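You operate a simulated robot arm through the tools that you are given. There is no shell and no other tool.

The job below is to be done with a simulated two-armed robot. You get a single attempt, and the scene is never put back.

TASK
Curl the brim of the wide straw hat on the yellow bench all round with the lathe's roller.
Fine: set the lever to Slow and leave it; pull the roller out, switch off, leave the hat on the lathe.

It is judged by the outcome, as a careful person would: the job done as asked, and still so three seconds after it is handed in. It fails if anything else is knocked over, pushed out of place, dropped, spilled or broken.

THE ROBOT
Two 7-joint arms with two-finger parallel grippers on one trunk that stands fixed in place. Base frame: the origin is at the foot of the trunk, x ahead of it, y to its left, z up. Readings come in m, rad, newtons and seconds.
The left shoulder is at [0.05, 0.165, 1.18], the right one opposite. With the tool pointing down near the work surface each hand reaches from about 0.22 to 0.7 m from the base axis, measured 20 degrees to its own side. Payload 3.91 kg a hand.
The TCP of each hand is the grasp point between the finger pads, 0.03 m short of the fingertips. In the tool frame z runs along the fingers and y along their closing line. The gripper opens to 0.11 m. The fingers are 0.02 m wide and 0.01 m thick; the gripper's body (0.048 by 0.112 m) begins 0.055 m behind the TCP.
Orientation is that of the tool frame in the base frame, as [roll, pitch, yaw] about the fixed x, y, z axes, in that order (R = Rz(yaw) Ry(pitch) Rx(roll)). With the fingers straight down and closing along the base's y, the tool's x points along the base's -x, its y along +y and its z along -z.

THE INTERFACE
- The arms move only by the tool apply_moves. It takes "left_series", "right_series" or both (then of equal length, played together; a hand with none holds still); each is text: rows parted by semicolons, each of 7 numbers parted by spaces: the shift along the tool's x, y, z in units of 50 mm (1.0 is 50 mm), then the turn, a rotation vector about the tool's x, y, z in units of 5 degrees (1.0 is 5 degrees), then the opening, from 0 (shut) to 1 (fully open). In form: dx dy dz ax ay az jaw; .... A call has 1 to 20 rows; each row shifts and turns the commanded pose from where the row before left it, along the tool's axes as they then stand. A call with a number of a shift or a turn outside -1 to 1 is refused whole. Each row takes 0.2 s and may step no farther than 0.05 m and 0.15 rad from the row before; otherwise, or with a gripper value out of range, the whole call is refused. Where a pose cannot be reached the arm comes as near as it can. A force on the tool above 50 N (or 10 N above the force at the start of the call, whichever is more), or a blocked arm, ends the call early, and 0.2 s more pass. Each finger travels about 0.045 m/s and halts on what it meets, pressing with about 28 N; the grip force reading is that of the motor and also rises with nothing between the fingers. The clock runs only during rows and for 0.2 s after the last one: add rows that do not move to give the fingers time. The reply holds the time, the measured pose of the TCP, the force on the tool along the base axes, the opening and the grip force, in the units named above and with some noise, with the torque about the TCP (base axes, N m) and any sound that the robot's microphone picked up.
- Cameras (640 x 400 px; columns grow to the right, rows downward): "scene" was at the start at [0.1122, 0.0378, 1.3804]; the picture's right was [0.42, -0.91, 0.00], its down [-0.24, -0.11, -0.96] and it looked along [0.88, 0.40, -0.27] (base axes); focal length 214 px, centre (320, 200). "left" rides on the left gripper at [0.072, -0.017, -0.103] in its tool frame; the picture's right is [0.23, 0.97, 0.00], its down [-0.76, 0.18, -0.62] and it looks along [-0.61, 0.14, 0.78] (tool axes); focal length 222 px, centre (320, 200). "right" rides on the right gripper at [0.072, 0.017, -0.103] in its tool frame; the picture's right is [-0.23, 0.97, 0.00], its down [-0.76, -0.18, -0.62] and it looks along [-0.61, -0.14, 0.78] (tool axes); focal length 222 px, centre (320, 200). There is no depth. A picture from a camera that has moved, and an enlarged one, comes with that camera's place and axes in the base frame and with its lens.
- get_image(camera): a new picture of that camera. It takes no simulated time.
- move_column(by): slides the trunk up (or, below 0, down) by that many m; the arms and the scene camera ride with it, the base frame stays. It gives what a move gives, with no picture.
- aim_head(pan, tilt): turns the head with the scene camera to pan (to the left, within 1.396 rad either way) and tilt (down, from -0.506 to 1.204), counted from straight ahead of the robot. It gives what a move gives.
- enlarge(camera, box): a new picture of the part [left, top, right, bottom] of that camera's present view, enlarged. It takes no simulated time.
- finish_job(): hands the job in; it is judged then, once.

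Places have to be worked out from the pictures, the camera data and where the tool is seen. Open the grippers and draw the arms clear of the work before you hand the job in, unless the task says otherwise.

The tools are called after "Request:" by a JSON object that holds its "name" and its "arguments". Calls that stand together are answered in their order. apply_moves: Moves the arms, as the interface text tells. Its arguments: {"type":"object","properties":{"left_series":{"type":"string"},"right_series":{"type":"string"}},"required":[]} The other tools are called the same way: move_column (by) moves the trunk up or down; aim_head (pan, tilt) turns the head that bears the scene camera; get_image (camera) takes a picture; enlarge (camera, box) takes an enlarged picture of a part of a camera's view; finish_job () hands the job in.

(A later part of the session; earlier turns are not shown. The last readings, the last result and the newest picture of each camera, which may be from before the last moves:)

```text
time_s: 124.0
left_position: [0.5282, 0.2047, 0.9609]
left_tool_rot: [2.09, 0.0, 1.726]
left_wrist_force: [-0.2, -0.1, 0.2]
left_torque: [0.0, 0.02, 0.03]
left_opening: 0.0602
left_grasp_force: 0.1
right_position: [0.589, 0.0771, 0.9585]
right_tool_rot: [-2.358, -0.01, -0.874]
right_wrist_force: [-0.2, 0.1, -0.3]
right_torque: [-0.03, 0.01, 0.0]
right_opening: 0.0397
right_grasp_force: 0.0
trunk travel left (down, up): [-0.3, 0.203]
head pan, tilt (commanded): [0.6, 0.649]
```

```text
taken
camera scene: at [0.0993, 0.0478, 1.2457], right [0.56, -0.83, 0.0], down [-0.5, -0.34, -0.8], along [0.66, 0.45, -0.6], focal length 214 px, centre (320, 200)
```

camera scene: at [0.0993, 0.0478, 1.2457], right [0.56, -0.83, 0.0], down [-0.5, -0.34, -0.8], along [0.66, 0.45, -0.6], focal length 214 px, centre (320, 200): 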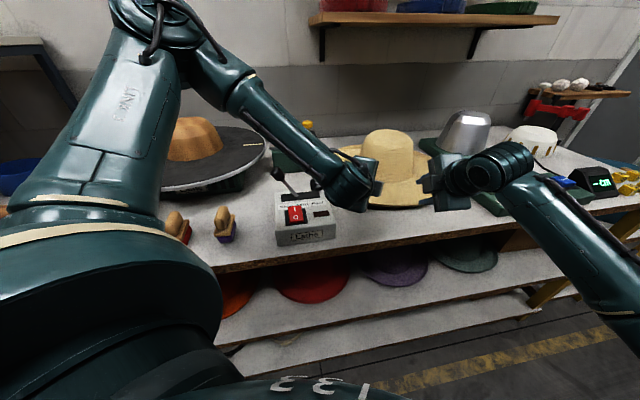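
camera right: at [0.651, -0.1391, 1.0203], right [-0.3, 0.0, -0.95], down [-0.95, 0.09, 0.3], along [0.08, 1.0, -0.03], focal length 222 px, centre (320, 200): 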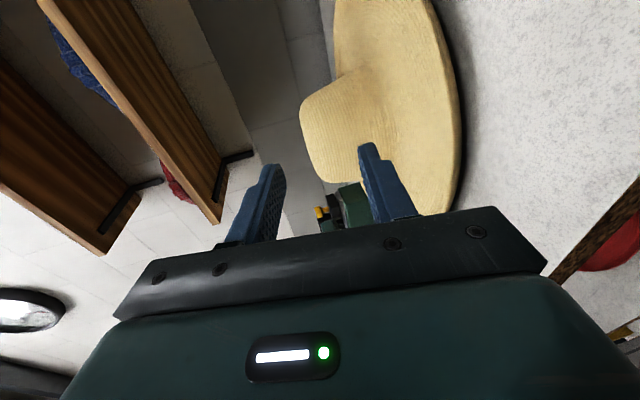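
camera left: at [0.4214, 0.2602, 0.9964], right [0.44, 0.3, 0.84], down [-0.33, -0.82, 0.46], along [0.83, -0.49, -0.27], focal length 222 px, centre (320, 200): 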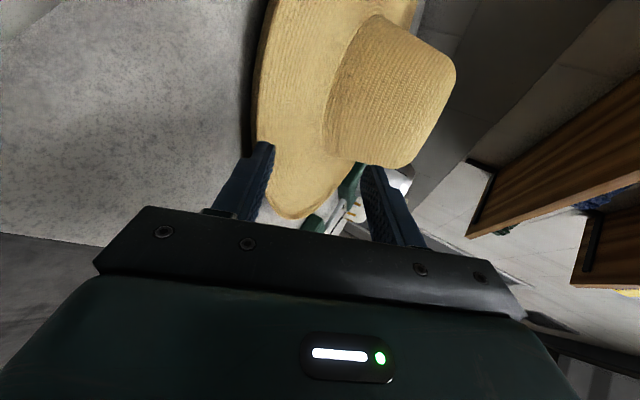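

The left hand is staged. Now I'll run the right pinch and a ~6 cm near-edge lift, tilting with the hat, in one call.

Request:
{"name": "apply_moves", "arguments": {"right_series": "0 0.0515 0.3225 0 0 0 0.36; 0 0.0515 0.3225 0 0 0 0.36; 0 0.0515 0.3225 0 0 0 0.36; 0 0.0515 0.3225 0 0 0 0.36; 0 0.06 0.02 0 0 0 0.2; 0 0.05 0.02 0 0 0 0.1; 0 0 0 0 0 0 0; 0 0 0 0 0 0 0; 0 -0.06 -0.06 0 0 0 0; 0 -0.06 -0.06 0 0 0 0; 0 -0.08 -0.07 -0.16 0 0 0; 0 -0.08 -0.07 -0.16 0 0 0; 0 -0.08 -0.07 -0.16 0 0 0; 0 -0.08 -0.07 -0.16 0 0 0; 0 -0.08 -0.07 -0.16 0 0 0; 0 -0.08 -0.07 -0.16 0 0 0; 0 -0.08 -0.07 -0.16 0 0 0; 0 -0.08 -0.07 -0.16 0 0 0"}}

Request:
{"name": "enlarge", "arguments": {"camera": "left", "box": [220, 60, 420, 230]}}

Request:
{"name": "enlarge", "arguments": {"camera": "right", "box": [240, 80, 400, 230]}}

Request:
{"name": "enlarge", "arguments": {"camera": "scene", "box": [300, 100, 480, 220]}}

```text
time_s: 127.8
left_position: [0.5287, 0.2038, 0.962]
left_tool_rot: [2.093, 0.001, 1.725]
left_wrist_force: [0.2, -0.6, 1.1]
left_torque: [-0.03, 0.01, 0.0]
left_opening: 0.06
left_grasp_force: 0.1
right_position: [0.6202, 0.1053, 0.9494]
right_tool_rot: [-2.47, -0.008, -0.873]
right_wrist_force: [0.1, 0.1, -1.6]
right_torque: [-0.2, 0.24, 0.0]
right_opening: 0.0146
right_grasp_force: 28.0
trunk travel left (down, up): [-0.3, 0.203]
head pan, tilt (commanded): [0.6, 0.649]
```

```text
2.35 times, centred on (320, 145) of left
camera zoom: at [0.4211, 0.2605, 0.9969], right [0.44, 0.3, 0.84], down [-0.33, -0.82, 0.46], along [0.83, -0.48, -0.27], focal length 523 px, centre (320, 329)
```

zoom: 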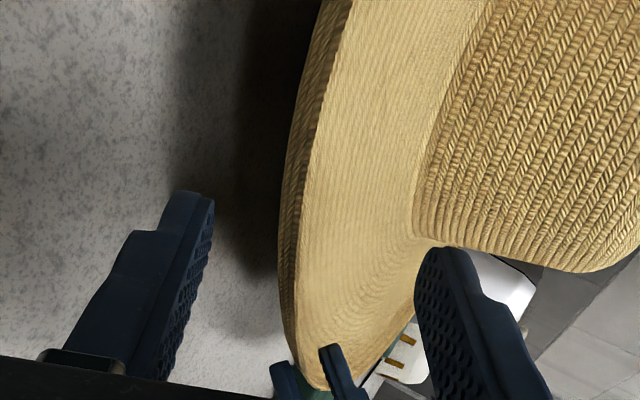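

```text
2.67 times, centred on (320, 155) of right
camera zoom: at [0.6075, 0.0012, 1.0196], right [-0.73, -0.32, -0.61], down [-0.68, 0.43, 0.59], along [0.07, 0.85, -0.53], focal length 592 px, centre (320, 320)
```

zoom: 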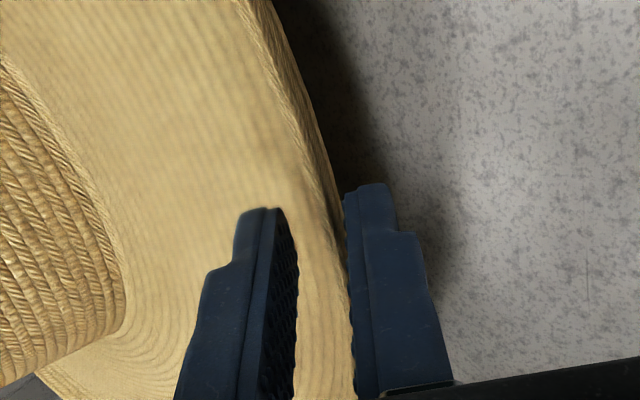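

```text
3.33 times, centred on (390, 160) of scene
camera zoom: at [0.0992, 0.0478, 1.2457], right [0.56, -0.83, 0.0], down [-0.5, -0.34, -0.8], along [0.66, 0.45, -0.6], focal length 715 px, centre (87, 333)
```

zoom: 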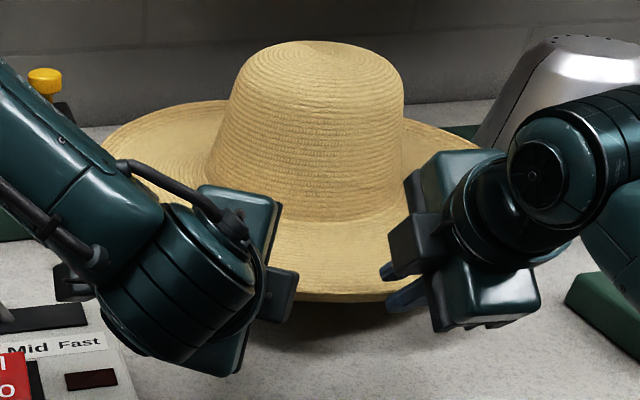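

The right pinch is solid this time: 14.6 mm, with about 1.6 N and 0.31 Nm, so nearly the whole hat's weight is on it. The left lower finger's plane lies ~2 cm below the brim, so I'll insert the left hand along its axis and close.

Request:
{"name": "apply_moves", "arguments": {"left_series": "0 0.01 0.58 0 0 0 0.545; 0 0.01 0.58 0 0 0 0.545; 0 0.01 0.58 0 0 0 0.545"}}

Request:
{"name": "enlarge", "arguments": {"camera": "left", "box": [220, 60, 420, 230]}}

Request:
{"name": "enlarge", "arguments": {"camera": "scene", "box": [300, 100, 480, 220]}}

```text
time_s: 128.6
left_position: [0.6065, 0.2172, 0.9185]
left_tool_rot: [2.093, 0.0, 1.724]
left_wrist_force: [-0.5, 0.7, 0.1]
left_torque: [-0.02, 0.0, -0.02]
left_opening: 0.0599
left_grasp_force: 0.0
right_position: [0.6206, 0.1059, 0.9484]
right_tool_rot: [-2.469, -0.008, -0.872]
right_wrist_force: [0.4, -0.1, -1.0]
right_torque: [-0.2, 0.21, 0.01]
right_opening: 0.0145
right_grasp_force: 28.1
trunk travel left (down, up): [-0.3, 0.203]
head pan, tilt (commanded): [0.6, 0.649]
```

```text
2.35 times, centred on (320, 145) of left
camera zoom: at [0.4995, 0.2734, 0.955], right [0.45, 0.3, 0.84], down [-0.33, -0.82, 0.46], along [0.83, -0.48, -0.27], focal length 523 px, centre (320, 329)
```

zoom: 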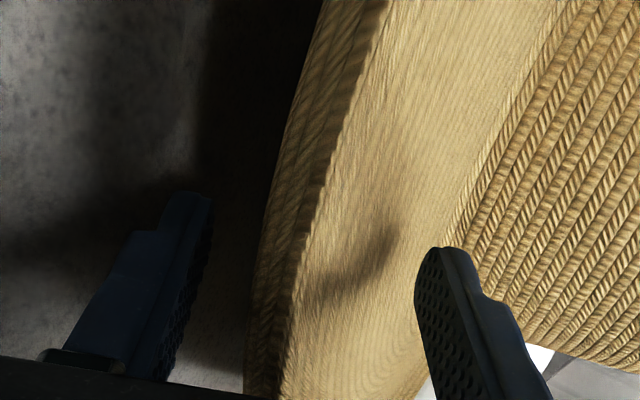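

```text
3.33 times, centred on (390, 160) of scene
camera zoom: at [0.0993, 0.0479, 1.2457], right [0.56, -0.83, 0.0], down [-0.5, -0.34, -0.8], along [0.66, 0.45, -0.6], focal length 715 px, centre (87, 333)
```

zoom: 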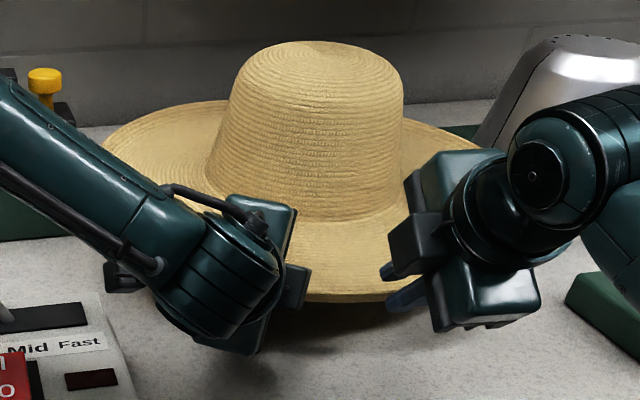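

The left lower finger is now well under the brim and the upper finger above it, with the hat undisturbed. Closing the left jaw.

Request:
{"name": "apply_moves", "arguments": {"left_series": "0 0 0 0 0 0 0.35; 0 0 0 0 0 0 0.15; 0 0 0 0 0 0 0; 0 0 0 0 0 0 0; 0 0 0 0 0 0 0"}}

Request:
{"name": "enlarge", "arguments": {"camera": "left", "box": [220, 60, 420, 230]}}

Request:
{"name": "enlarge", "arguments": {"camera": "right", "box": [240, 80, 400, 230]}}

Request:
{"name": "enlarge", "arguments": {"camera": "scene", "box": [300, 100, 480, 220]}}

```text
time_s: 129.8
left_position: [0.6057, 0.2165, 0.919]
left_tool_rot: [2.096, -0.001, 1.725]
left_wrist_force: [-18.0, 3.3, -12.2]
left_torque: [0.8, -1.25, -1.05]
left_opening: 0.0318
left_grasp_force: 27.9
right_position: [0.6226, 0.1039, 0.9509]
right_tool_rot: [-2.465, -0.01, -0.874]
right_wrist_force: [18.0, -2.4, 13.1]
right_torque: [0.7, 0.03, -0.44]
right_opening: 0.014
right_grasp_force: 27.6
trunk travel left (down, up): [-0.3, 0.203]
head pan, tilt (commanded): [0.6, 0.649]
```

```text
2.35 times, centred on (320, 145) of left
camera zoom: at [0.4981, 0.2734, 0.9544], right [0.45, 0.3, 0.84], down [-0.33, -0.82, 0.46], along [0.83, -0.49, -0.27], focal length 523 px, centre (320, 329)
```

zoom: 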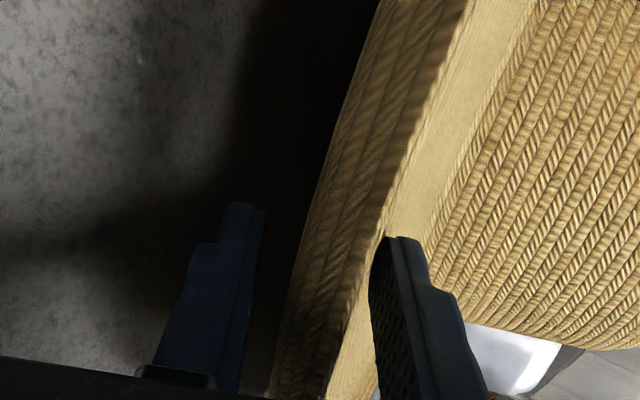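

```text
2.67 times, centred on (320, 155) of right
camera zoom: at [0.6079, 0.0002, 1.0213], right [-0.72, -0.32, -0.61], down [-0.69, 0.43, 0.59], along [0.07, 0.85, -0.53], focal length 592 px, centre (320, 320)
```

zoom: 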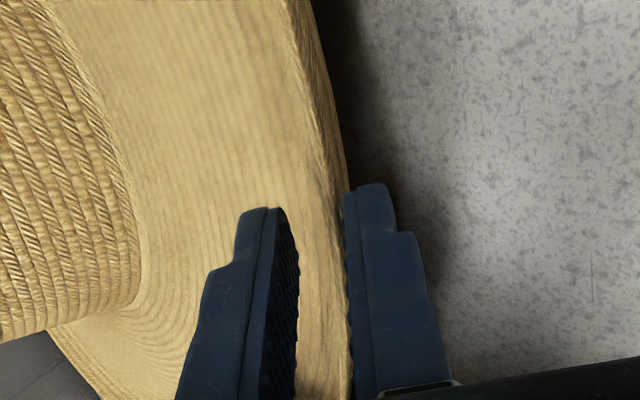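

```text
3.33 times, centred on (390, 160) of scene
camera zoom: at [0.0987, 0.0478, 1.2457], right [0.56, -0.83, 0.0], down [-0.5, -0.34, -0.8], along [0.66, 0.45, -0.6], focal length 715 px, centre (87, 333)
```

zoom: 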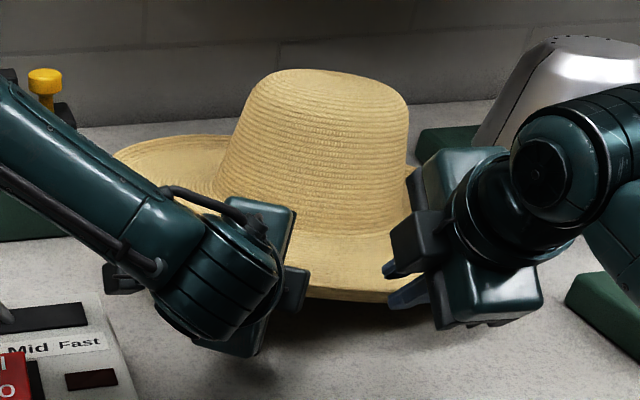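

The left jaw stopped at 32 mm because its pads are steeper than the brim, and the hands are pushing against each other (~18 N). I'll raise both hands together 3 cm while flattening the left hand by 10° so its pads align with the brim.

Request:
{"name": "apply_moves", "arguments": {"left_series": "0 0.173 -0.1 -0.67 0 0 0; 0 0.173 -0.1 -0.67 0 0 0; 0 0.173 -0.1 -0.67 0 0 0; 0 0 0 0 0 0 0", "right_series": "0 -0.125 -0.156 0 0 0 0; 0 -0.125 -0.156 0 0 0 0; 0 -0.125 -0.156 0 0 0 0; 0 0 0 0 0 0 0"}}

Request:
{"name": "enlarge", "arguments": {"camera": "left", "box": [220, 60, 420, 230]}}

Request:
{"name": "enlarge", "arguments": {"camera": "right", "box": [240, 80, 400, 230]}}

Request:
{"name": "enlarge", "arguments": {"camera": "scene", "box": [290, 80, 490, 220]}}

```text
time_s: 130.8
left_position: [0.6043, 0.216, 0.948]
left_tool_rot: [1.916, 0.001, 1.728]
left_wrist_force: [-7.4, 10.2, -6.6]
left_torque: [0.56, 0.11, -0.05]
left_opening: 0.0306
left_grasp_force: 28.2
right_position: [0.6206, 0.1036, 0.9791]
right_tool_rot: [-2.472, -0.01, -0.873]
right_wrist_force: [6.7, -11.6, 5.2]
right_torque: [-0.19, 0.01, -0.56]
right_opening: 0.0125
right_grasp_force: 27.8
trunk travel left (down, up): [-0.3, 0.203]
head pan, tilt (commanded): [0.6, 0.649]
```

```text
2.35 times, centred on (320, 145) of left
camera zoom: at [0.4919, 0.2725, 0.9664], right [0.29, 0.28, 0.92], down [-0.4, -0.83, 0.38], along [0.87, -0.48, -0.13], focal length 523 px, centre (320, 329)
```

zoom: 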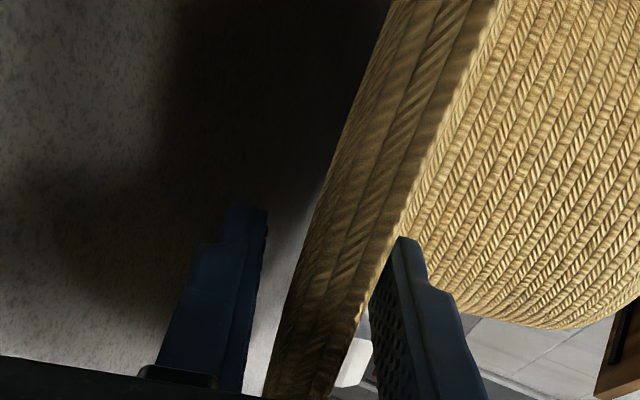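

```text
2.67 times, centred on (320, 155) of right
camera zoom: at [0.607, 0.001, 1.0488], right [-0.73, -0.32, -0.61], down [-0.68, 0.43, 0.59], along [0.07, 0.84, -0.53], focal length 592 px, centre (320, 320)
```

zoom: 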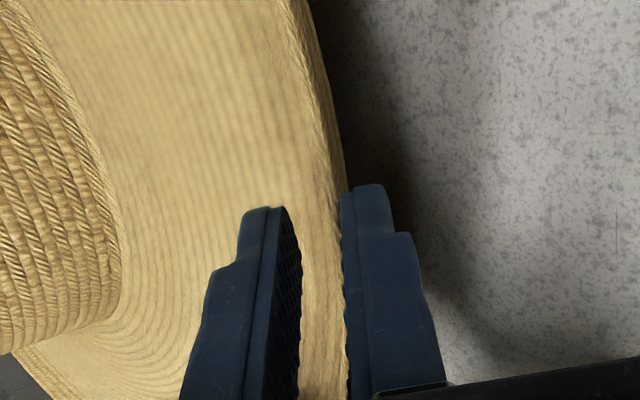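

```text
2.86 times, centred on (390, 150) of scene
camera zoom: at [0.0992, 0.0478, 1.2457], right [0.56, -0.83, 0.0], down [-0.5, -0.34, -0.8], along [0.66, 0.45, -0.6], focal length 613 px, centre (120, 343)
```

zoom: 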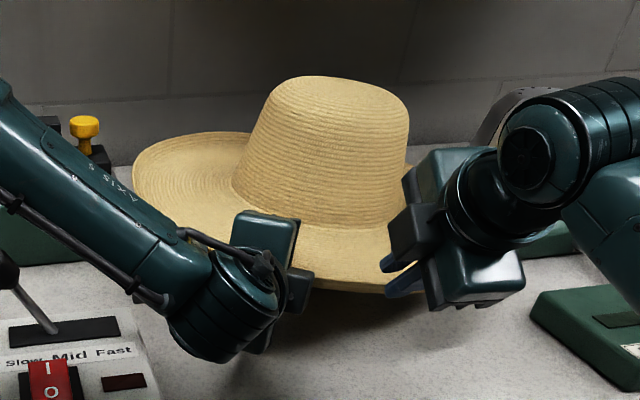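

Let me look more closely at both grips before moving further.

Request:
{"name": "enlarge", "arguments": {"camera": "left", "box": [250, 120, 370, 230]}}

Request:
{"name": "get_image", "arguments": {"camera": "left"}}

Request:
{"name": "get_image", "arguments": {"camera": "scene"}}

```text
3.64 times, centred on (310, 175) of left
camera zoom: at [0.4919, 0.2725, 0.9664], right [0.29, 0.28, 0.92], down [-0.4, -0.83, 0.38], along [0.87, -0.48, -0.13], focal length 808 px, centre (356, 291)
```

zoom: 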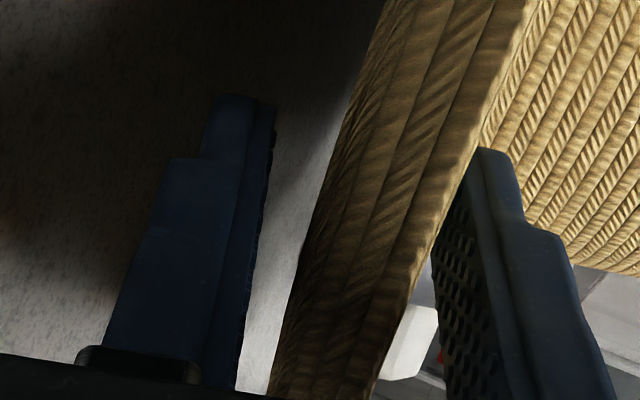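

```text
taken
camera left: at [0.4919, 0.2725, 0.9664], right [0.29, 0.28, 0.92], down [-0.4, -0.83, 0.38], along [0.87, -0.48, -0.13], focal length 222 px, centre (320, 200)
```

left: 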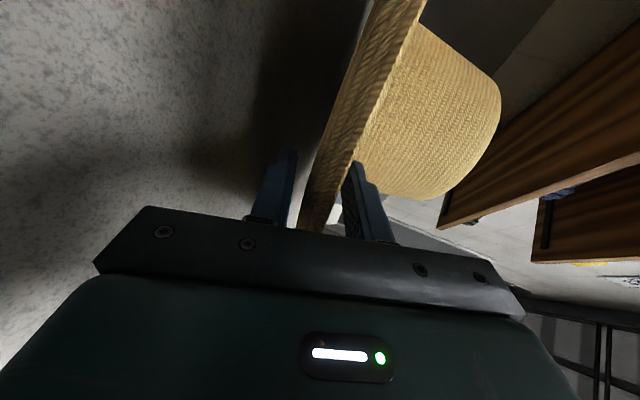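

```text
taken
camera scene: at [0.0992, 0.0478, 1.2457], right [0.56, -0.83, 0.0], down [-0.5, -0.34, -0.8], along [0.66, 0.45, -0.6], focal length 214 px, centre (320, 200)
```

scene: 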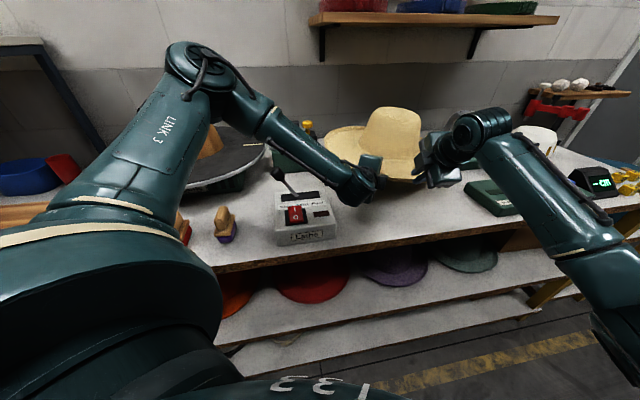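

Now I understand the profile: the upper left finger sits on the raised lip and the lower fingertip pushes up well inside, which is the couple that resists drooping. So the left grip is deep, about 3.5 cm. I'll open the right hand gently and see if the left holds the hat alone.

Request:
{"name": "apply_moves", "arguments": {"right_series": "0 0 0 0 0 0 0.2; 0 0 0 0 0 0 0.36; 0 0 0 0 0 0 0.36"}}

Request:
{"name": "enlarge", "arguments": {"camera": "left", "box": [220, 60, 420, 230]}}

Request:
{"name": "enlarge", "arguments": {"camera": "scene", "box": [290, 80, 490, 220]}}

Request:
{"name": "get_image", "arguments": {"camera": "right"}}

```text
time_s: 131.6
left_position: [0.604, 0.2156, 0.9492]
left_tool_rot: [1.913, 0.0, 1.723]
left_wrist_force: [0.0, -0.6, 0.5]
left_torque: [-0.03, -0.47, -0.31]
left_opening: 0.0292
left_grasp_force: 27.8
right_position: [0.6192, 0.1051, 0.9777]
right_tool_rot: [-2.468, -0.009, -0.871]
right_wrist_force: [0.9, -0.1, -0.5]
right_torque: [0.02, 0.02, 0.0]
right_opening: 0.0395
right_grasp_force: 0.0
trunk travel left (down, up): [-0.3, 0.203]
head pan, tilt (commanded): [0.6, 0.649]
```

```text
2.35 times, centred on (320, 145) of left
camera zoom: at [0.492, 0.2714, 0.9671], right [0.29, 0.27, 0.92], down [-0.4, -0.83, 0.38], along [0.87, -0.48, -0.13], focal length 523 px, centre (320, 329)
```

zoom: 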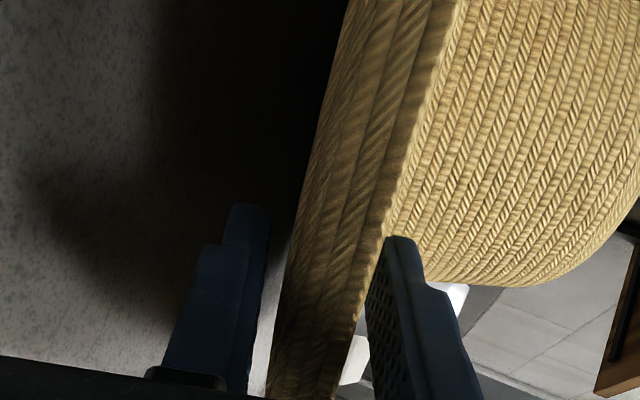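

```text
2.86 times, centred on (390, 150) of scene
camera zoom: at [0.0989, 0.0477, 1.2457], right [0.56, -0.83, 0.0], down [-0.5, -0.34, -0.8], along [0.66, 0.45, -0.6], focal length 613 px, centre (120, 343)
```

zoom: 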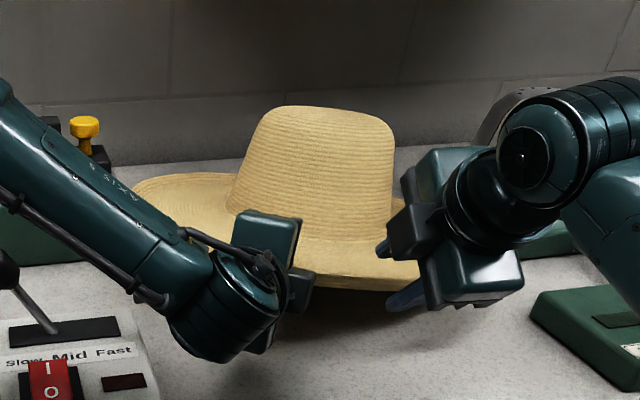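

```text
taken
camera right: at [0.6064, 0.0019, 1.0492], right [-0.73, -0.32, -0.61], down [-0.68, 0.43, 0.59], along [0.07, 0.85, -0.53], focal length 222 px, centre (320, 200)
```

right: 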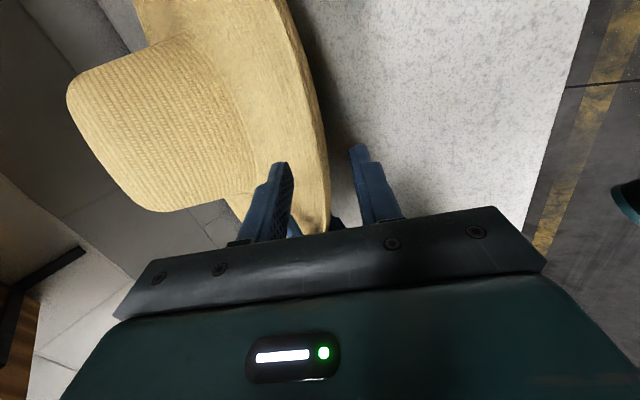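

The left hand holds the hat by itself. I'll withdraw the right hand along its axis, then lift the left a few centimetres and flatten it so the far side comes off the bench.

Request:
{"name": "apply_moves", "arguments": {"right_series": "0 0 -0.6 0 0 0 0.45; 0 0 -0.8 0 0 0 0.45; 0 0 -0.8 0 0 0 0.45; 0.5 0.3 -0.6 0 0 0 0.45; 0 0 0 0 0 0 0.45; 0 0 0 0 0 0 0.45; 0 0 0 0 0 0 0.45; 0 0 0 0 0 0 0.45; 0 0 0 0 0 0 0.45", "left_series": "0 0 0 0 0 0 0; 0 0 0 0 0 0 0; 0 0 0 0 0 0 0; 0 0 0 0 0 0 0; 0 0.28 -0.1 -0.5 0 0 0; 0 0.28 -0.1 -0.5 0 0 0; 0 0.28 -0.08 -0.5 0 0 0; 0 0.28 -0.08 -0.5 0 0 0; 0 0 0 0 0 0 0"}}

Request:
{"name": "get_image", "arguments": {"camera": "scene"}}

Request:
{"name": "get_image", "arguments": {"camera": "right"}}

Request:
{"name": "get_image", "arguments": {"camera": "left"}}

```text
time_s: 133.6
left_position: [0.602, 0.2161, 1.0088]
left_tool_rot: [1.741, -0.001, 1.724]
left_wrist_force: [0.1, -0.7, -0.9]
left_torque: [-0.02, 0.27, 0.03]
left_opening: 0.0286
left_grasp_force: 28.2
right_position: [0.5588, 0.0232, 1.0793]
right_tool_rot: [-2.47, -0.008, -0.873]
right_wrist_force: [0.4, -0.7, 1.1]
right_torque: [0.02, -0.02, -0.02]
right_opening: 0.0497
right_grasp_force: 0.0
trunk travel left (down, up): [-0.3, 0.203]
head pan, tilt (commanded): [0.6, 0.649]
```

```text
taken
camera scene: at [0.0992, 0.0478, 1.2457], right [0.56, -0.83, 0.0], down [-0.5, -0.34, -0.8], along [0.66, 0.45, -0.6], focal length 214 px, centre (320, 200)
```

scene: 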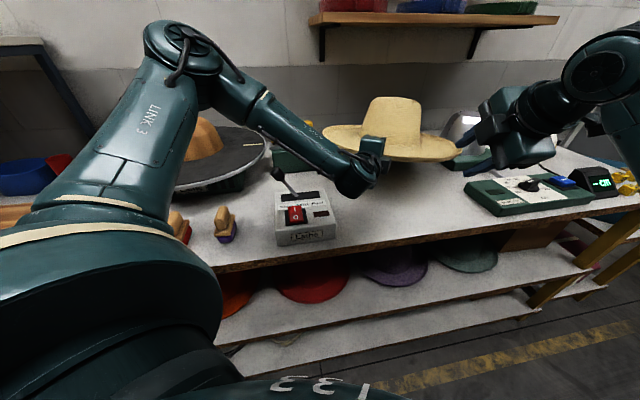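

```text
taken
camera right: at [0.5454, -0.0812, 1.1487], right [-0.73, -0.32, -0.61], down [-0.68, 0.43, 0.59], along [0.07, 0.85, -0.53], focal length 222 px, centre (320, 200)
```

right: 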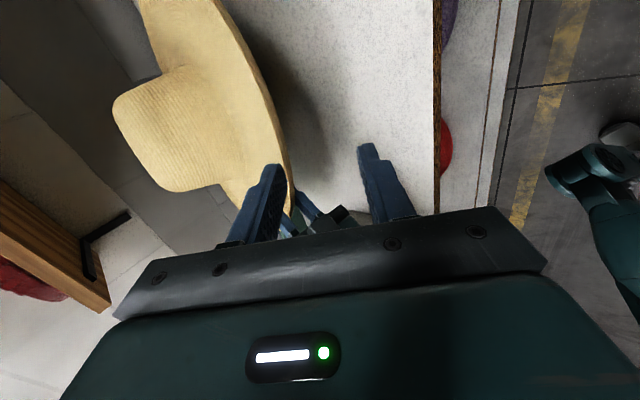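

```text
taken
camera left: at [0.4881, 0.2718, 1.0076], right [0.13, 0.25, 0.96], down [-0.46, -0.84, 0.28], along [0.88, -0.48, 0.01], focal length 222 px, centre (320, 200)
```

left: 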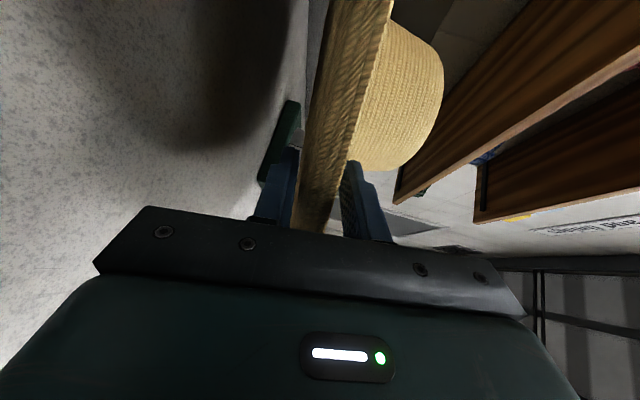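

The hat is fully in the air, held firmly by the left hand and nearly level. I'll zoom in to judge its tilt.

Request:
{"name": "enlarge", "arguments": {"camera": "scene", "box": [300, 80, 480, 200]}}

Request:
{"name": "enlarge", "arguments": {"camera": "left", "box": [220, 60, 420, 230]}}

```text
3.33 times, centred on (390, 140) of scene
camera zoom: at [0.0992, 0.0478, 1.2457], right [0.56, -0.83, 0.0], down [-0.5, -0.34, -0.8], along [0.66, 0.45, -0.6], focal length 715 px, centre (87, 400)
```

zoom: 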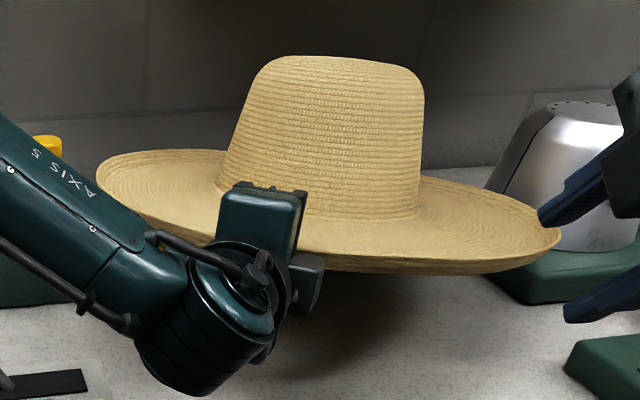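

```text
2.35 times, centred on (320, 145) of left
camera zoom: at [0.4881, 0.2718, 1.0076], right [0.13, 0.25, 0.96], down [-0.46, -0.84, 0.28], along [0.88, -0.48, 0.01], focal length 523 px, centre (320, 329)
```

zoom: 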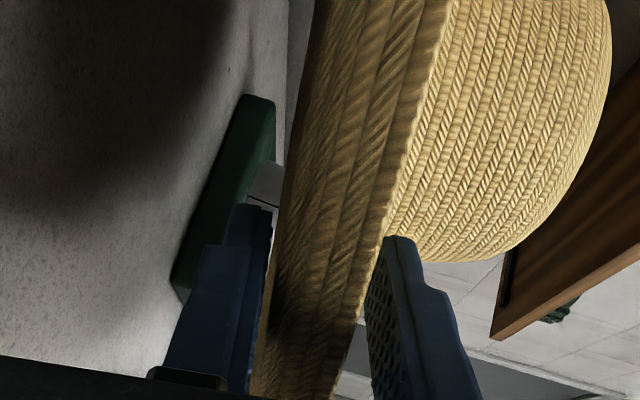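

The hat is close to level with its centre ~0.19 m ahead of the left TCP. I'll raise it to transit height and level it a touch, and pull the right hand well clear.

Request:
{"name": "apply_moves", "arguments": {"left_series": "0 0.59 -0.1 -0.2 0 0 0; 0 0.59 -0.1 -0.2 0 0 0; 0 0.59 -0.1 -0.2 0 0 0; 0 0.59 -0.1 -0.2 0 0 0; 0 0 0 0 0 0 0", "right_series": "0.5 0 -0.8 0 0 0 0.45; 0.5 0 -0.8 0 0 0 0.45; 0.5 0 -0.8 0 0 0 0.45; 0.5 0.3 -0.6 0 0 0 0.45; 0 0 0 0 0 0 0.45"}}

Request:
{"name": "enlarge", "arguments": {"camera": "scene", "box": [290, 40, 490, 180]}}

Request:
{"name": "get_image", "arguments": {"camera": "scene"}}

```text
time_s: 134.8
left_position: [0.6004, 0.2171, 1.1261]
left_tool_rot: [1.673, -0.002, 1.725]
left_wrist_force: [-0.9, 0.9, -0.3]
left_torque: [-0.04, 0.25, -0.03]
left_opening: 0.0284
left_grasp_force: 28.4
right_position: [0.5418, -0.1218, 1.1884]
right_tool_rot: [-2.471, -0.008, -0.871]
right_wrist_force: [-0.5, 0.5, 0.2]
right_torque: [0.01, 0.02, -0.01]
right_opening: 0.0495
right_grasp_force: 0.1
trunk travel left (down, up): [-0.3, 0.203]
head pan, tilt (commanded): [0.6, 0.649]
```

```text
2.86 times, centred on (390, 110) of scene
camera zoom: at [0.0993, 0.0478, 1.2456], right [0.56, -0.83, 0.0], down [-0.5, -0.34, -0.8], along [0.66, 0.45, -0.6], focal length 613 px, centre (120, 457)
```

zoom: 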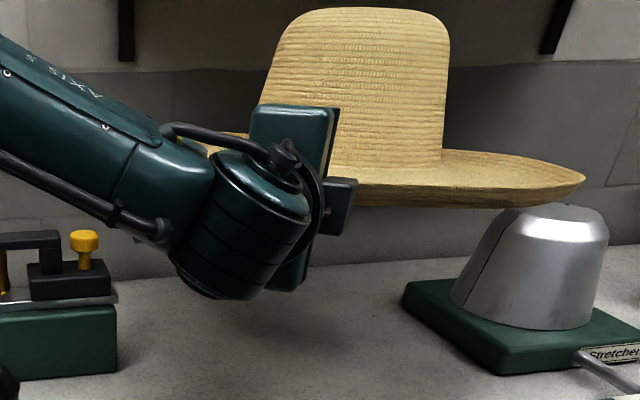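

```text
taken
camera scene: at [0.0993, 0.0478, 1.2456], right [0.56, -0.83, 0.0], down [-0.5, -0.34, -0.8], along [0.66, 0.45, -0.6], focal length 214 px, centre (320, 200)
```

scene: 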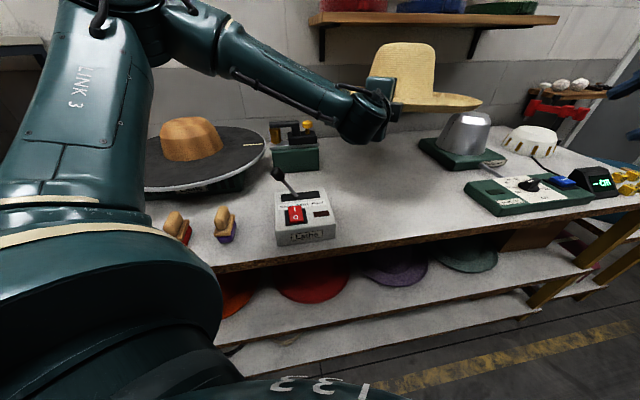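

The hat is level at z≈1.12 all round and the grip is stable. I'll start carrying it in an arc over the roller unit toward the lathe, checking in stages.

Request:
{"name": "apply_moves", "arguments": {"left_series": "0.417 -0.005 -0.042 0 0.186 -0.019 0; 0.417 -0.005 -0.042 0 0.186 -0.019 0; 0.822 -0.012 -0.115 0 0.372 -0.0385 0; 0.816 -0.015 -0.143 0 0.372 -0.0385 0; 0.8 -0.018 -0.171 0 0.372 -0.0385 0; 0.79 -0.021 -0.203 0 0.372 -0.0385 0"}}

Request:
{"name": "get_image", "arguments": {"camera": "scene"}}

Request:
{"name": "get_image", "arguments": {"camera": "left"}}

```text
time_s: 136.2
left_position: [0.5168, 0.4054, 1.1276]
left_tool_rot: [1.673, 0.001, 1.888]
left_wrist_force: [0.2, 0.4, -1.4]
left_torque: [-0.09, 0.28, 0.01]
left_opening: 0.0282
left_grasp_force: 28.2
right_position: [0.5411, -0.1196, 1.1876]
right_tool_rot: [-2.468, -0.008, -0.873]
right_wrist_force: [-0.9, -0.5, 0.3]
right_torque: [0.02, 0.03, 0.04]
right_opening: 0.0495
right_grasp_force: 0.1
trunk travel left (down, up): [-0.3, 0.203]
head pan, tilt (commanded): [0.6, 0.649]
```

```text
taken
camera scene: at [0.099, 0.0482, 1.2457], right [0.56, -0.83, 0.0], down [-0.5, -0.34, -0.8], along [0.66, 0.45, -0.6], focal length 214 px, centre (320, 200)
```

scene: 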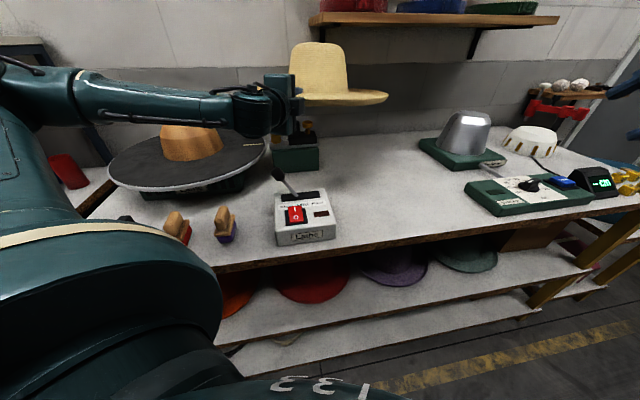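

```text
taken
camera left: at [0.3965, 0.4407, 1.1196], right [0.02, 0.25, 0.97], down [-0.33, -0.91, 0.24], along [0.94, -0.33, 0.06], focal length 222 px, centre (320, 200)
```

left: 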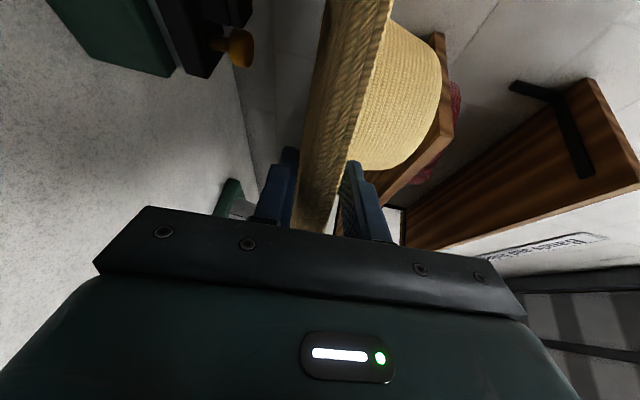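

Carrying well; grip and torque are unchanged. Continuing the arc.

Request:
{"name": "apply_moves", "arguments": {"left_series": "0.5 -0.015 -0.15 0 0.24 -0.025 0; 0.778 -0.024 -0.229 0 0.372 -0.0385 0; 0.762 -0.027 -0.261 0 0.372 -0.0385 0; 0.746 -0.029 -0.282 0 0.372 -0.0385 0; 0.736 -0.032 -0.31 0 0.372 -0.0385 0; 0.3 -0.015 -0.14 0 0.15 -0.015 0"}}

Request:
{"name": "get_image", "arguments": {"camera": "scene"}}

Request:
{"name": "get_image", "arguments": {"camera": "left"}}

```text
time_s: 137.6
left_position: [0.3842, 0.5562, 1.1254]
left_tool_rot: [1.674, 0.0, 2.052]
left_wrist_force: [-0.1, -0.2, -1.2]
left_torque: [-0.11, 0.22, 0.02]
left_opening: 0.0285
left_grasp_force: 27.9
right_position: [0.5416, -0.1206, 1.1877]
right_tool_rot: [-2.468, -0.008, -0.873]
right_wrist_force: [0.3, 0.5, -0.7]
right_torque: [0.01, -0.01, -0.01]
right_opening: 0.0495
right_grasp_force: 0.0
trunk travel left (down, up): [-0.3, 0.203]
head pan, tilt (commanded): [0.6, 0.649]
```

```text
taken
camera scene: at [0.0989, 0.0478, 1.2457], right [0.56, -0.83, 0.0], down [-0.5, -0.34, -0.8], along [0.66, 0.45, -0.6], focal length 214 px, centre (320, 200)
```

scene: 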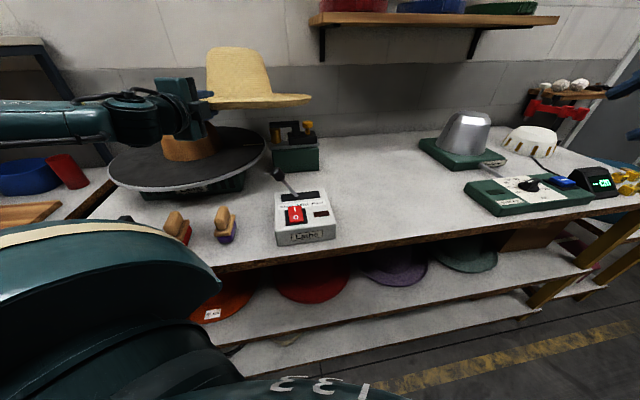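

```text
taken
camera left: at [0.258, 0.5715, 1.1176], right [-0.02, 0.25, 0.97], down [-0.18, -0.95, 0.24], along [0.98, -0.17, 0.06], focal length 222 px, centre (320, 200)
```

left: 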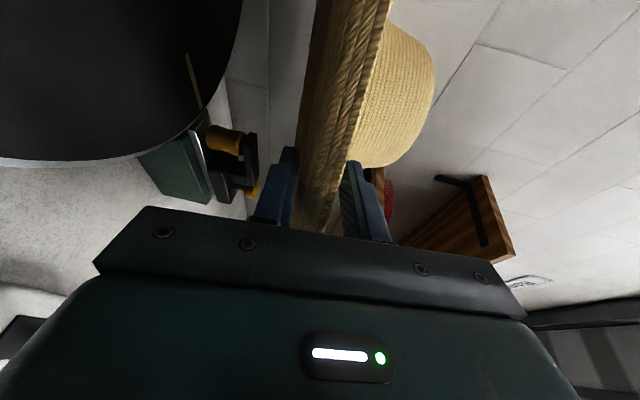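

On track. Now the last part of the arc to bring the hat over the block, stopping just above.

Request:
{"name": "apply_moves", "arguments": {"left_series": "0.45 -0.023 -0.22 0 0.24 -0.025 0; 0.68 -0.036 -0.345 0 0.36 -0.037 0; 0.678 -0.039 -0.382 0 0.372 -0.0385 0; 0.666 -0.042 -0.408 0 0.372 -0.0385 0; 0.35 -0.025 -0.24 0 0.2 -0.02 0"}}

Request:
{"name": "get_image", "arguments": {"camera": "scene"}}

Request:
{"name": "get_image", "arguments": {"camera": "left"}}

```text
time_s: 138.8
left_position: [0.2422, 0.6364, 1.1249]
left_tool_rot: [1.673, 0.0, 2.189]
left_wrist_force: [-0.6, -0.2, -0.9]
left_torque: [-0.19, 0.2, -0.03]
left_opening: 0.0282
left_grasp_force: 28.0
right_position: [0.541, -0.1201, 1.1881]
right_tool_rot: [-2.469, -0.009, -0.873]
right_wrist_force: [0.4, 1.3, 0.0]
right_torque: [-0.03, -0.02, -0.01]
right_opening: 0.0496
right_grasp_force: 0.1
trunk travel left (down, up): [-0.3, 0.203]
head pan, tilt (commanded): [0.6, 0.649]
```

```text
taken
camera scene: at [0.0988, 0.0483, 1.2457], right [0.56, -0.83, 0.0], down [-0.5, -0.34, -0.8], along [0.66, 0.45, -0.6], focal length 214 px, centre (320, 200)
```

scene: 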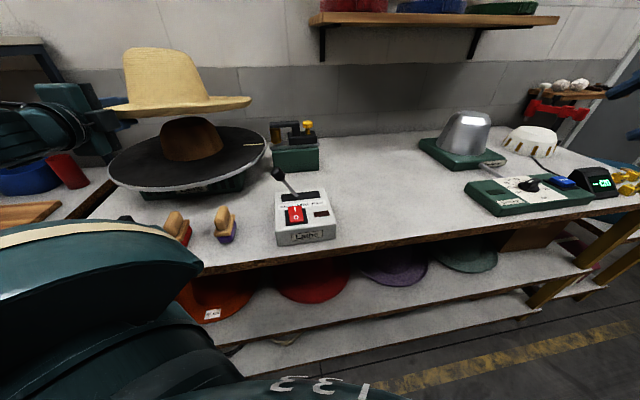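

```text
taken
camera left: at [0.1168, 0.6342, 1.1179], right [-0.05, 0.24, 0.97], down [-0.05, -0.97, 0.24], along [1.0, -0.04, 0.06], focal length 222 px, centre (320, 200)
```

left: 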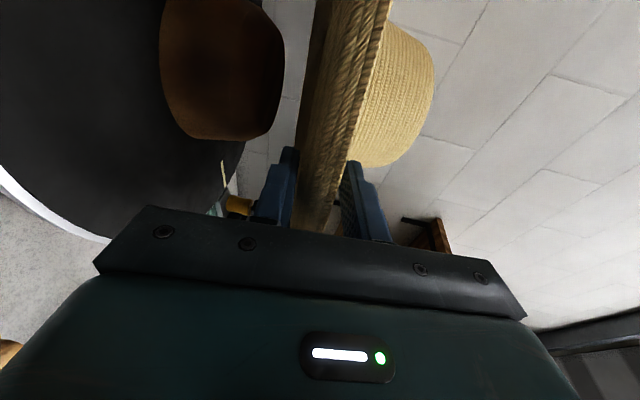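

The hat is above the block and the head camera has a clear view of both. I'll zoom in to align them precisely.

Request:
{"name": "enlarge", "arguments": {"camera": "scene", "box": [90, 40, 290, 210]}}

Request:
{"name": "enlarge", "arguments": {"camera": "left", "box": [140, 0, 440, 220]}}

```text
2.35 times, centred on (190, 125) of scene
camera zoom: at [0.0988, 0.0483, 1.2457], right [0.56, -0.83, 0.0], down [-0.5, -0.34, -0.8], along [0.66, 0.45, -0.6], focal length 505 px, centre (626, 376)
```

zoom: 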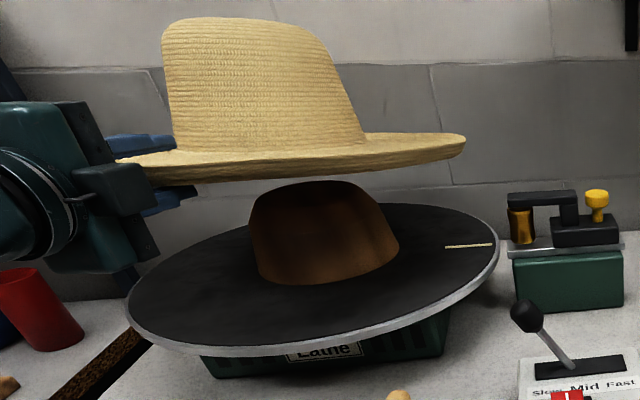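

```text
1.82 times, centred on (290, 110) of left
camera zoom: at [0.1168, 0.6342, 1.1179], right [-0.05, 0.24, 0.97], down [-0.05, -0.97, 0.24], along [1.0, -0.04, 0.06], focal length 404 px, centre (374, 364)
```

zoom: 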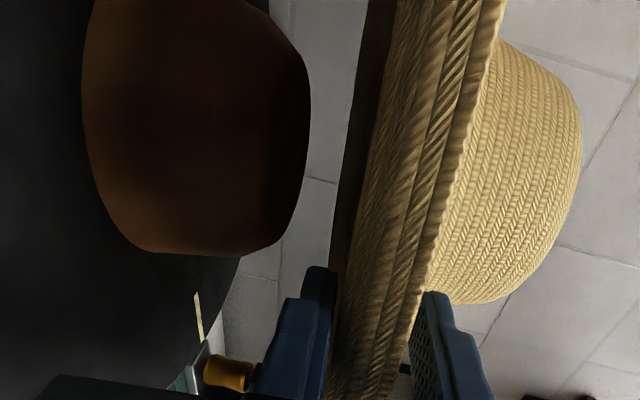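

From the head view, the hat axis is ≈12 mm left of the block axis, and the hat has drooped ≈8° toward its far-right side. I'll level it by pitching the hand up and rolling slightly, then re-measure.

Request:
{"name": "apply_moves", "arguments": {"left_series": "0 0 0 -0.5 0 -0.14 0; 0 0 0 -0.5 0 -0.14 0; 0 0 0 -0.5 0 -0.14 0; 0 0 0 0 0 0 0"}}

Request:
{"name": "enlarge", "arguments": {"camera": "scene", "box": [90, 40, 290, 210]}}

```text
time_s: 139.8
left_position: [0.2439, 0.6352, 1.1269]
left_tool_rot: [1.54, 0.036, 2.191]
left_wrist_force: [-0.1, -0.9, -1.0]
left_torque: [-0.18, 0.21, -0.03]
left_opening: 0.0286
left_grasp_force: 27.8
right_position: [0.5407, -0.1192, 1.1889]
right_tool_rot: [-2.468, -0.009, -0.873]
right_wrist_force: [0.6, -0.4, 0.3]
right_torque: [-0.02, 0.01, -0.03]
right_opening: 0.0495
right_grasp_force: 0.2
trunk travel left (down, up): [-0.3, 0.203]
head pan, tilt (commanded): [0.6, 0.649]
```

```text
2.35 times, centred on (190, 125) of scene
camera zoom: at [0.0991, 0.0479, 1.2457], right [0.56, -0.83, 0.0], down [-0.5, -0.34, -0.8], along [0.66, 0.45, -0.6], focal length 505 px, centre (626, 376)
```

zoom: 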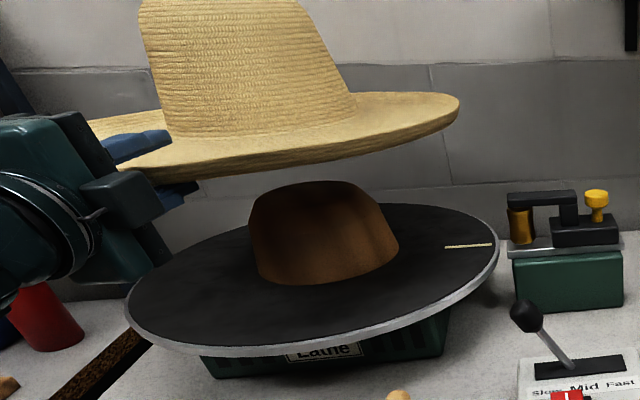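

The hat is now level, about 1 cm left of the block axis, with its depth close to the block's. To pin down the block's position I'll raise the trunk 0.15 m (the hat rides along) and triangulate the plate with this vertical baseline.

Request:
{"name": "move_column", "arguments": {"by": 0.15}}

Request:
{"name": "enlarge", "arguments": {"camera": "scene", "box": [90, 40, 290, 250]}}

Request:
{"name": "enlarge", "arguments": {"camera": "scene", "box": [120, 170, 280, 270]}}

```text
time_s: 141.6
left_position: [0.2441, 0.6365, 1.2769]
left_tool_rot: [1.542, 0.036, 2.191]
left_wrist_force: [0.5, 0.5, -0.9]
left_torque: [-0.14, 0.21, 0.01]
left_opening: 0.0283
left_grasp_force: 27.7
right_position: [0.5415, -0.1216, 1.3383]
right_tool_rot: [-2.468, -0.01, -0.873]
right_wrist_force: [0.9, -0.2, 0.2]
right_torque: [0.02, -0.02, 0.02]
right_opening: 0.0495
right_grasp_force: 0.1
trunk travel left (down, up): [-0.45, 0.053]
head pan, tilt (commanded): [0.6, 0.649]
```

```text
1.90 times, centred on (190, 145) of scene
camera zoom: at [0.0992, 0.048, 1.3956], right [0.56, -0.83, 0.0], down [-0.5, -0.34, -0.8], along [0.66, 0.45, -0.6], focal length 408 px, centre (568, 305)
```

zoom: 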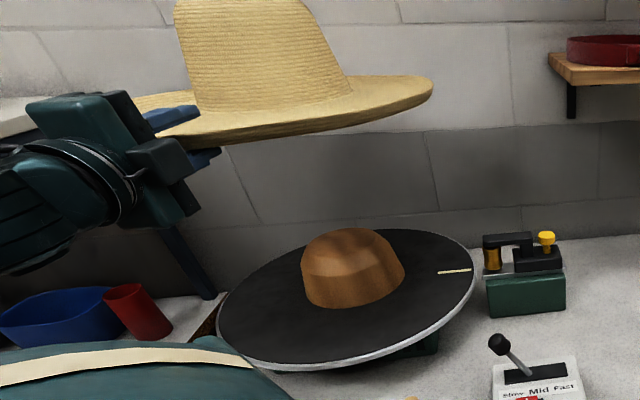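

```text
4.00 times, centred on (200, 220) of scene
camera zoom: at [0.0992, 0.048, 1.3956], right [0.56, -0.83, 0.0], down [-0.5, -0.34, -0.8], along [0.66, 0.45, -0.6], focal length 858 px, centre (800, 120)
```

zoom: 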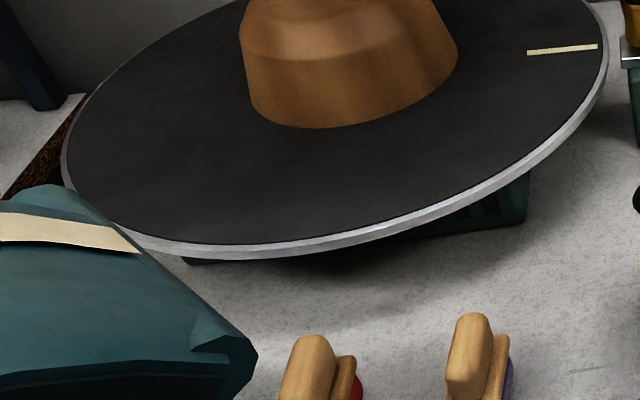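

Request:
{"name": "enlarge", "arguments": {"camera": "scene", "box": [240, 145, 340, 207]}}

Request:
{"name": "enlarge", "arguments": {"camera": "scene", "box": [170, 150, 270, 212]}}

```text
6.40 times, centred on (290, 176) of scene
camera zoom: at [0.0992, 0.048, 1.3956], right [0.56, -0.83, 0.0], down [-0.5, -0.34, -0.8], along [0.66, 0.45, -0.6], focal length 1373 px, centre (512, 354)
```

zoom: 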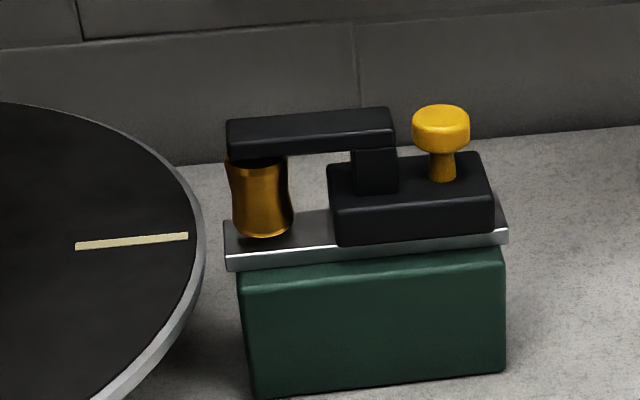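

```text
6.40 times, centred on (220, 181) of scene
camera zoom: at [0.0992, 0.048, 1.3956], right [0.56, -0.83, 0.0], down [-0.5, -0.34, -0.8], along [0.66, 0.45, -0.6], focal length 1373 px, centre (960, 322)
```

zoom: 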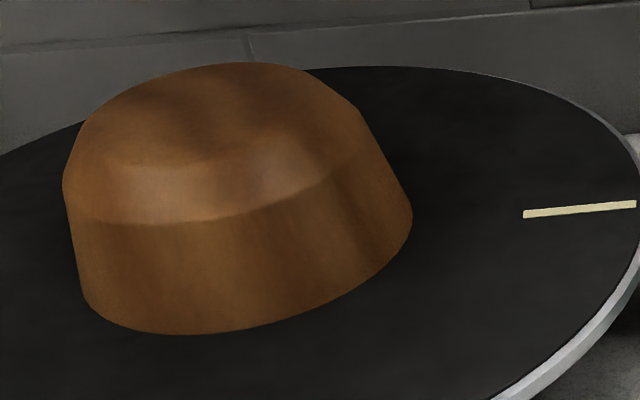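

Triangulating with this baseline gives the plate top at z≈0.960 and the block axis at ≈(0.4085, 0.7476). The hat axis is at ≈(0.395, 0.750), so I'll shift it 13 mm, then bring the trunk back down 0.15 m and re-check from the side.

Request:
{"name": "apply_moves", "arguments": {"left_series": "-0.099 -0.002 0.095 0 0 0 0; -0.099 -0.002 0.095 0 0 0 0; 0 0 0 0 0 0 0"}}

Request:
{"name": "move_column", "arguments": {"by": -0.15}}

Request:
{"name": "enlarge", "arguments": {"camera": "scene", "box": [90, 40, 290, 210]}}

Request:
{"name": "enlarge", "arguments": {"camera": "left", "box": [140, 0, 440, 220]}}

```text
time_s: 142.4
left_position: [0.2589, 0.6315, 1.2774]
left_tool_rot: [1.542, 0.035, 2.189]
left_wrist_force: [0.6, -0.5, -1.3]
left_torque: [-0.15, 0.18, 0.01]
left_opening: 0.0284
left_grasp_force: 28.2
right_position: [0.542, -0.1208, 1.3374]
right_tool_rot: [-2.468, -0.009, -0.872]
right_wrist_force: [-0.4, -0.5, -0.3]
right_torque: [-0.02, -0.02, -0.01]
right_opening: 0.0497
right_grasp_force: 0.1
trunk travel left (down, up): [-0.45, 0.053]
head pan, tilt (commanded): [0.6, 0.649]
```

```text
time_s: 144.1
left_position: [0.2582, 0.6323, 1.1271]
left_tool_rot: [1.541, 0.036, 2.19]
left_wrist_force: [-0.7, 0.6, -1.0]
left_torque: [-0.16, 0.18, -0.04]
left_opening: 0.0281
left_grasp_force: 28.1
right_position: [0.5424, -0.1206, 1.1876]
right_tool_rot: [-2.468, -0.009, -0.871]
right_wrist_force: [-0.6, 0.7, 0.6]
right_torque: [0.02, -0.02, 0.0]
right_opening: 0.0498
right_grasp_force: 0.2
trunk travel left (down, up): [-0.3, 0.203]
head pan, tilt (commanded): [0.6, 0.649]
```

```text
2.35 times, centred on (190, 125) of scene
camera zoom: at [0.099, 0.0478, 1.2457], right [0.56, -0.83, 0.0], down [-0.5, -0.34, -0.8], along [0.66, 0.45, -0.6], focal length 505 px, centre (626, 376)
```

zoom: 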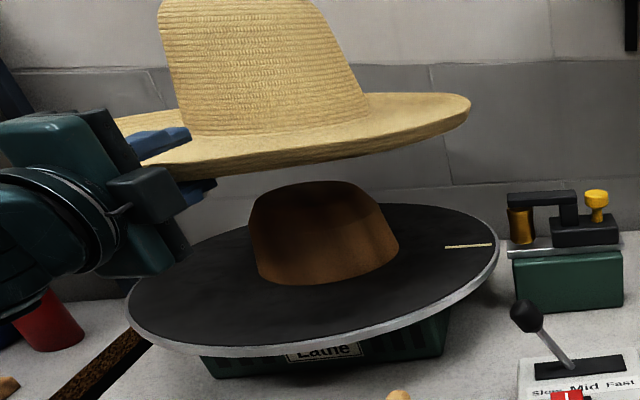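

```text
1.82 times, centred on (290, 110) of left
camera zoom: at [0.1337, 0.631, 1.1033], right [-0.18, 0.2, 0.96], down [-0.07, -0.98, 0.19], along [0.98, -0.04, 0.19], focal length 404 px, centre (374, 364)
```

zoom: 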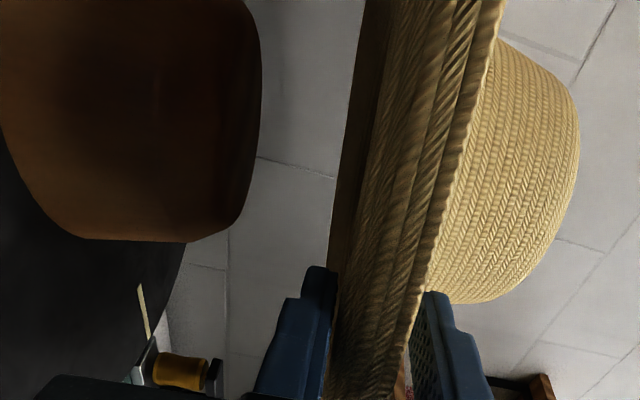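

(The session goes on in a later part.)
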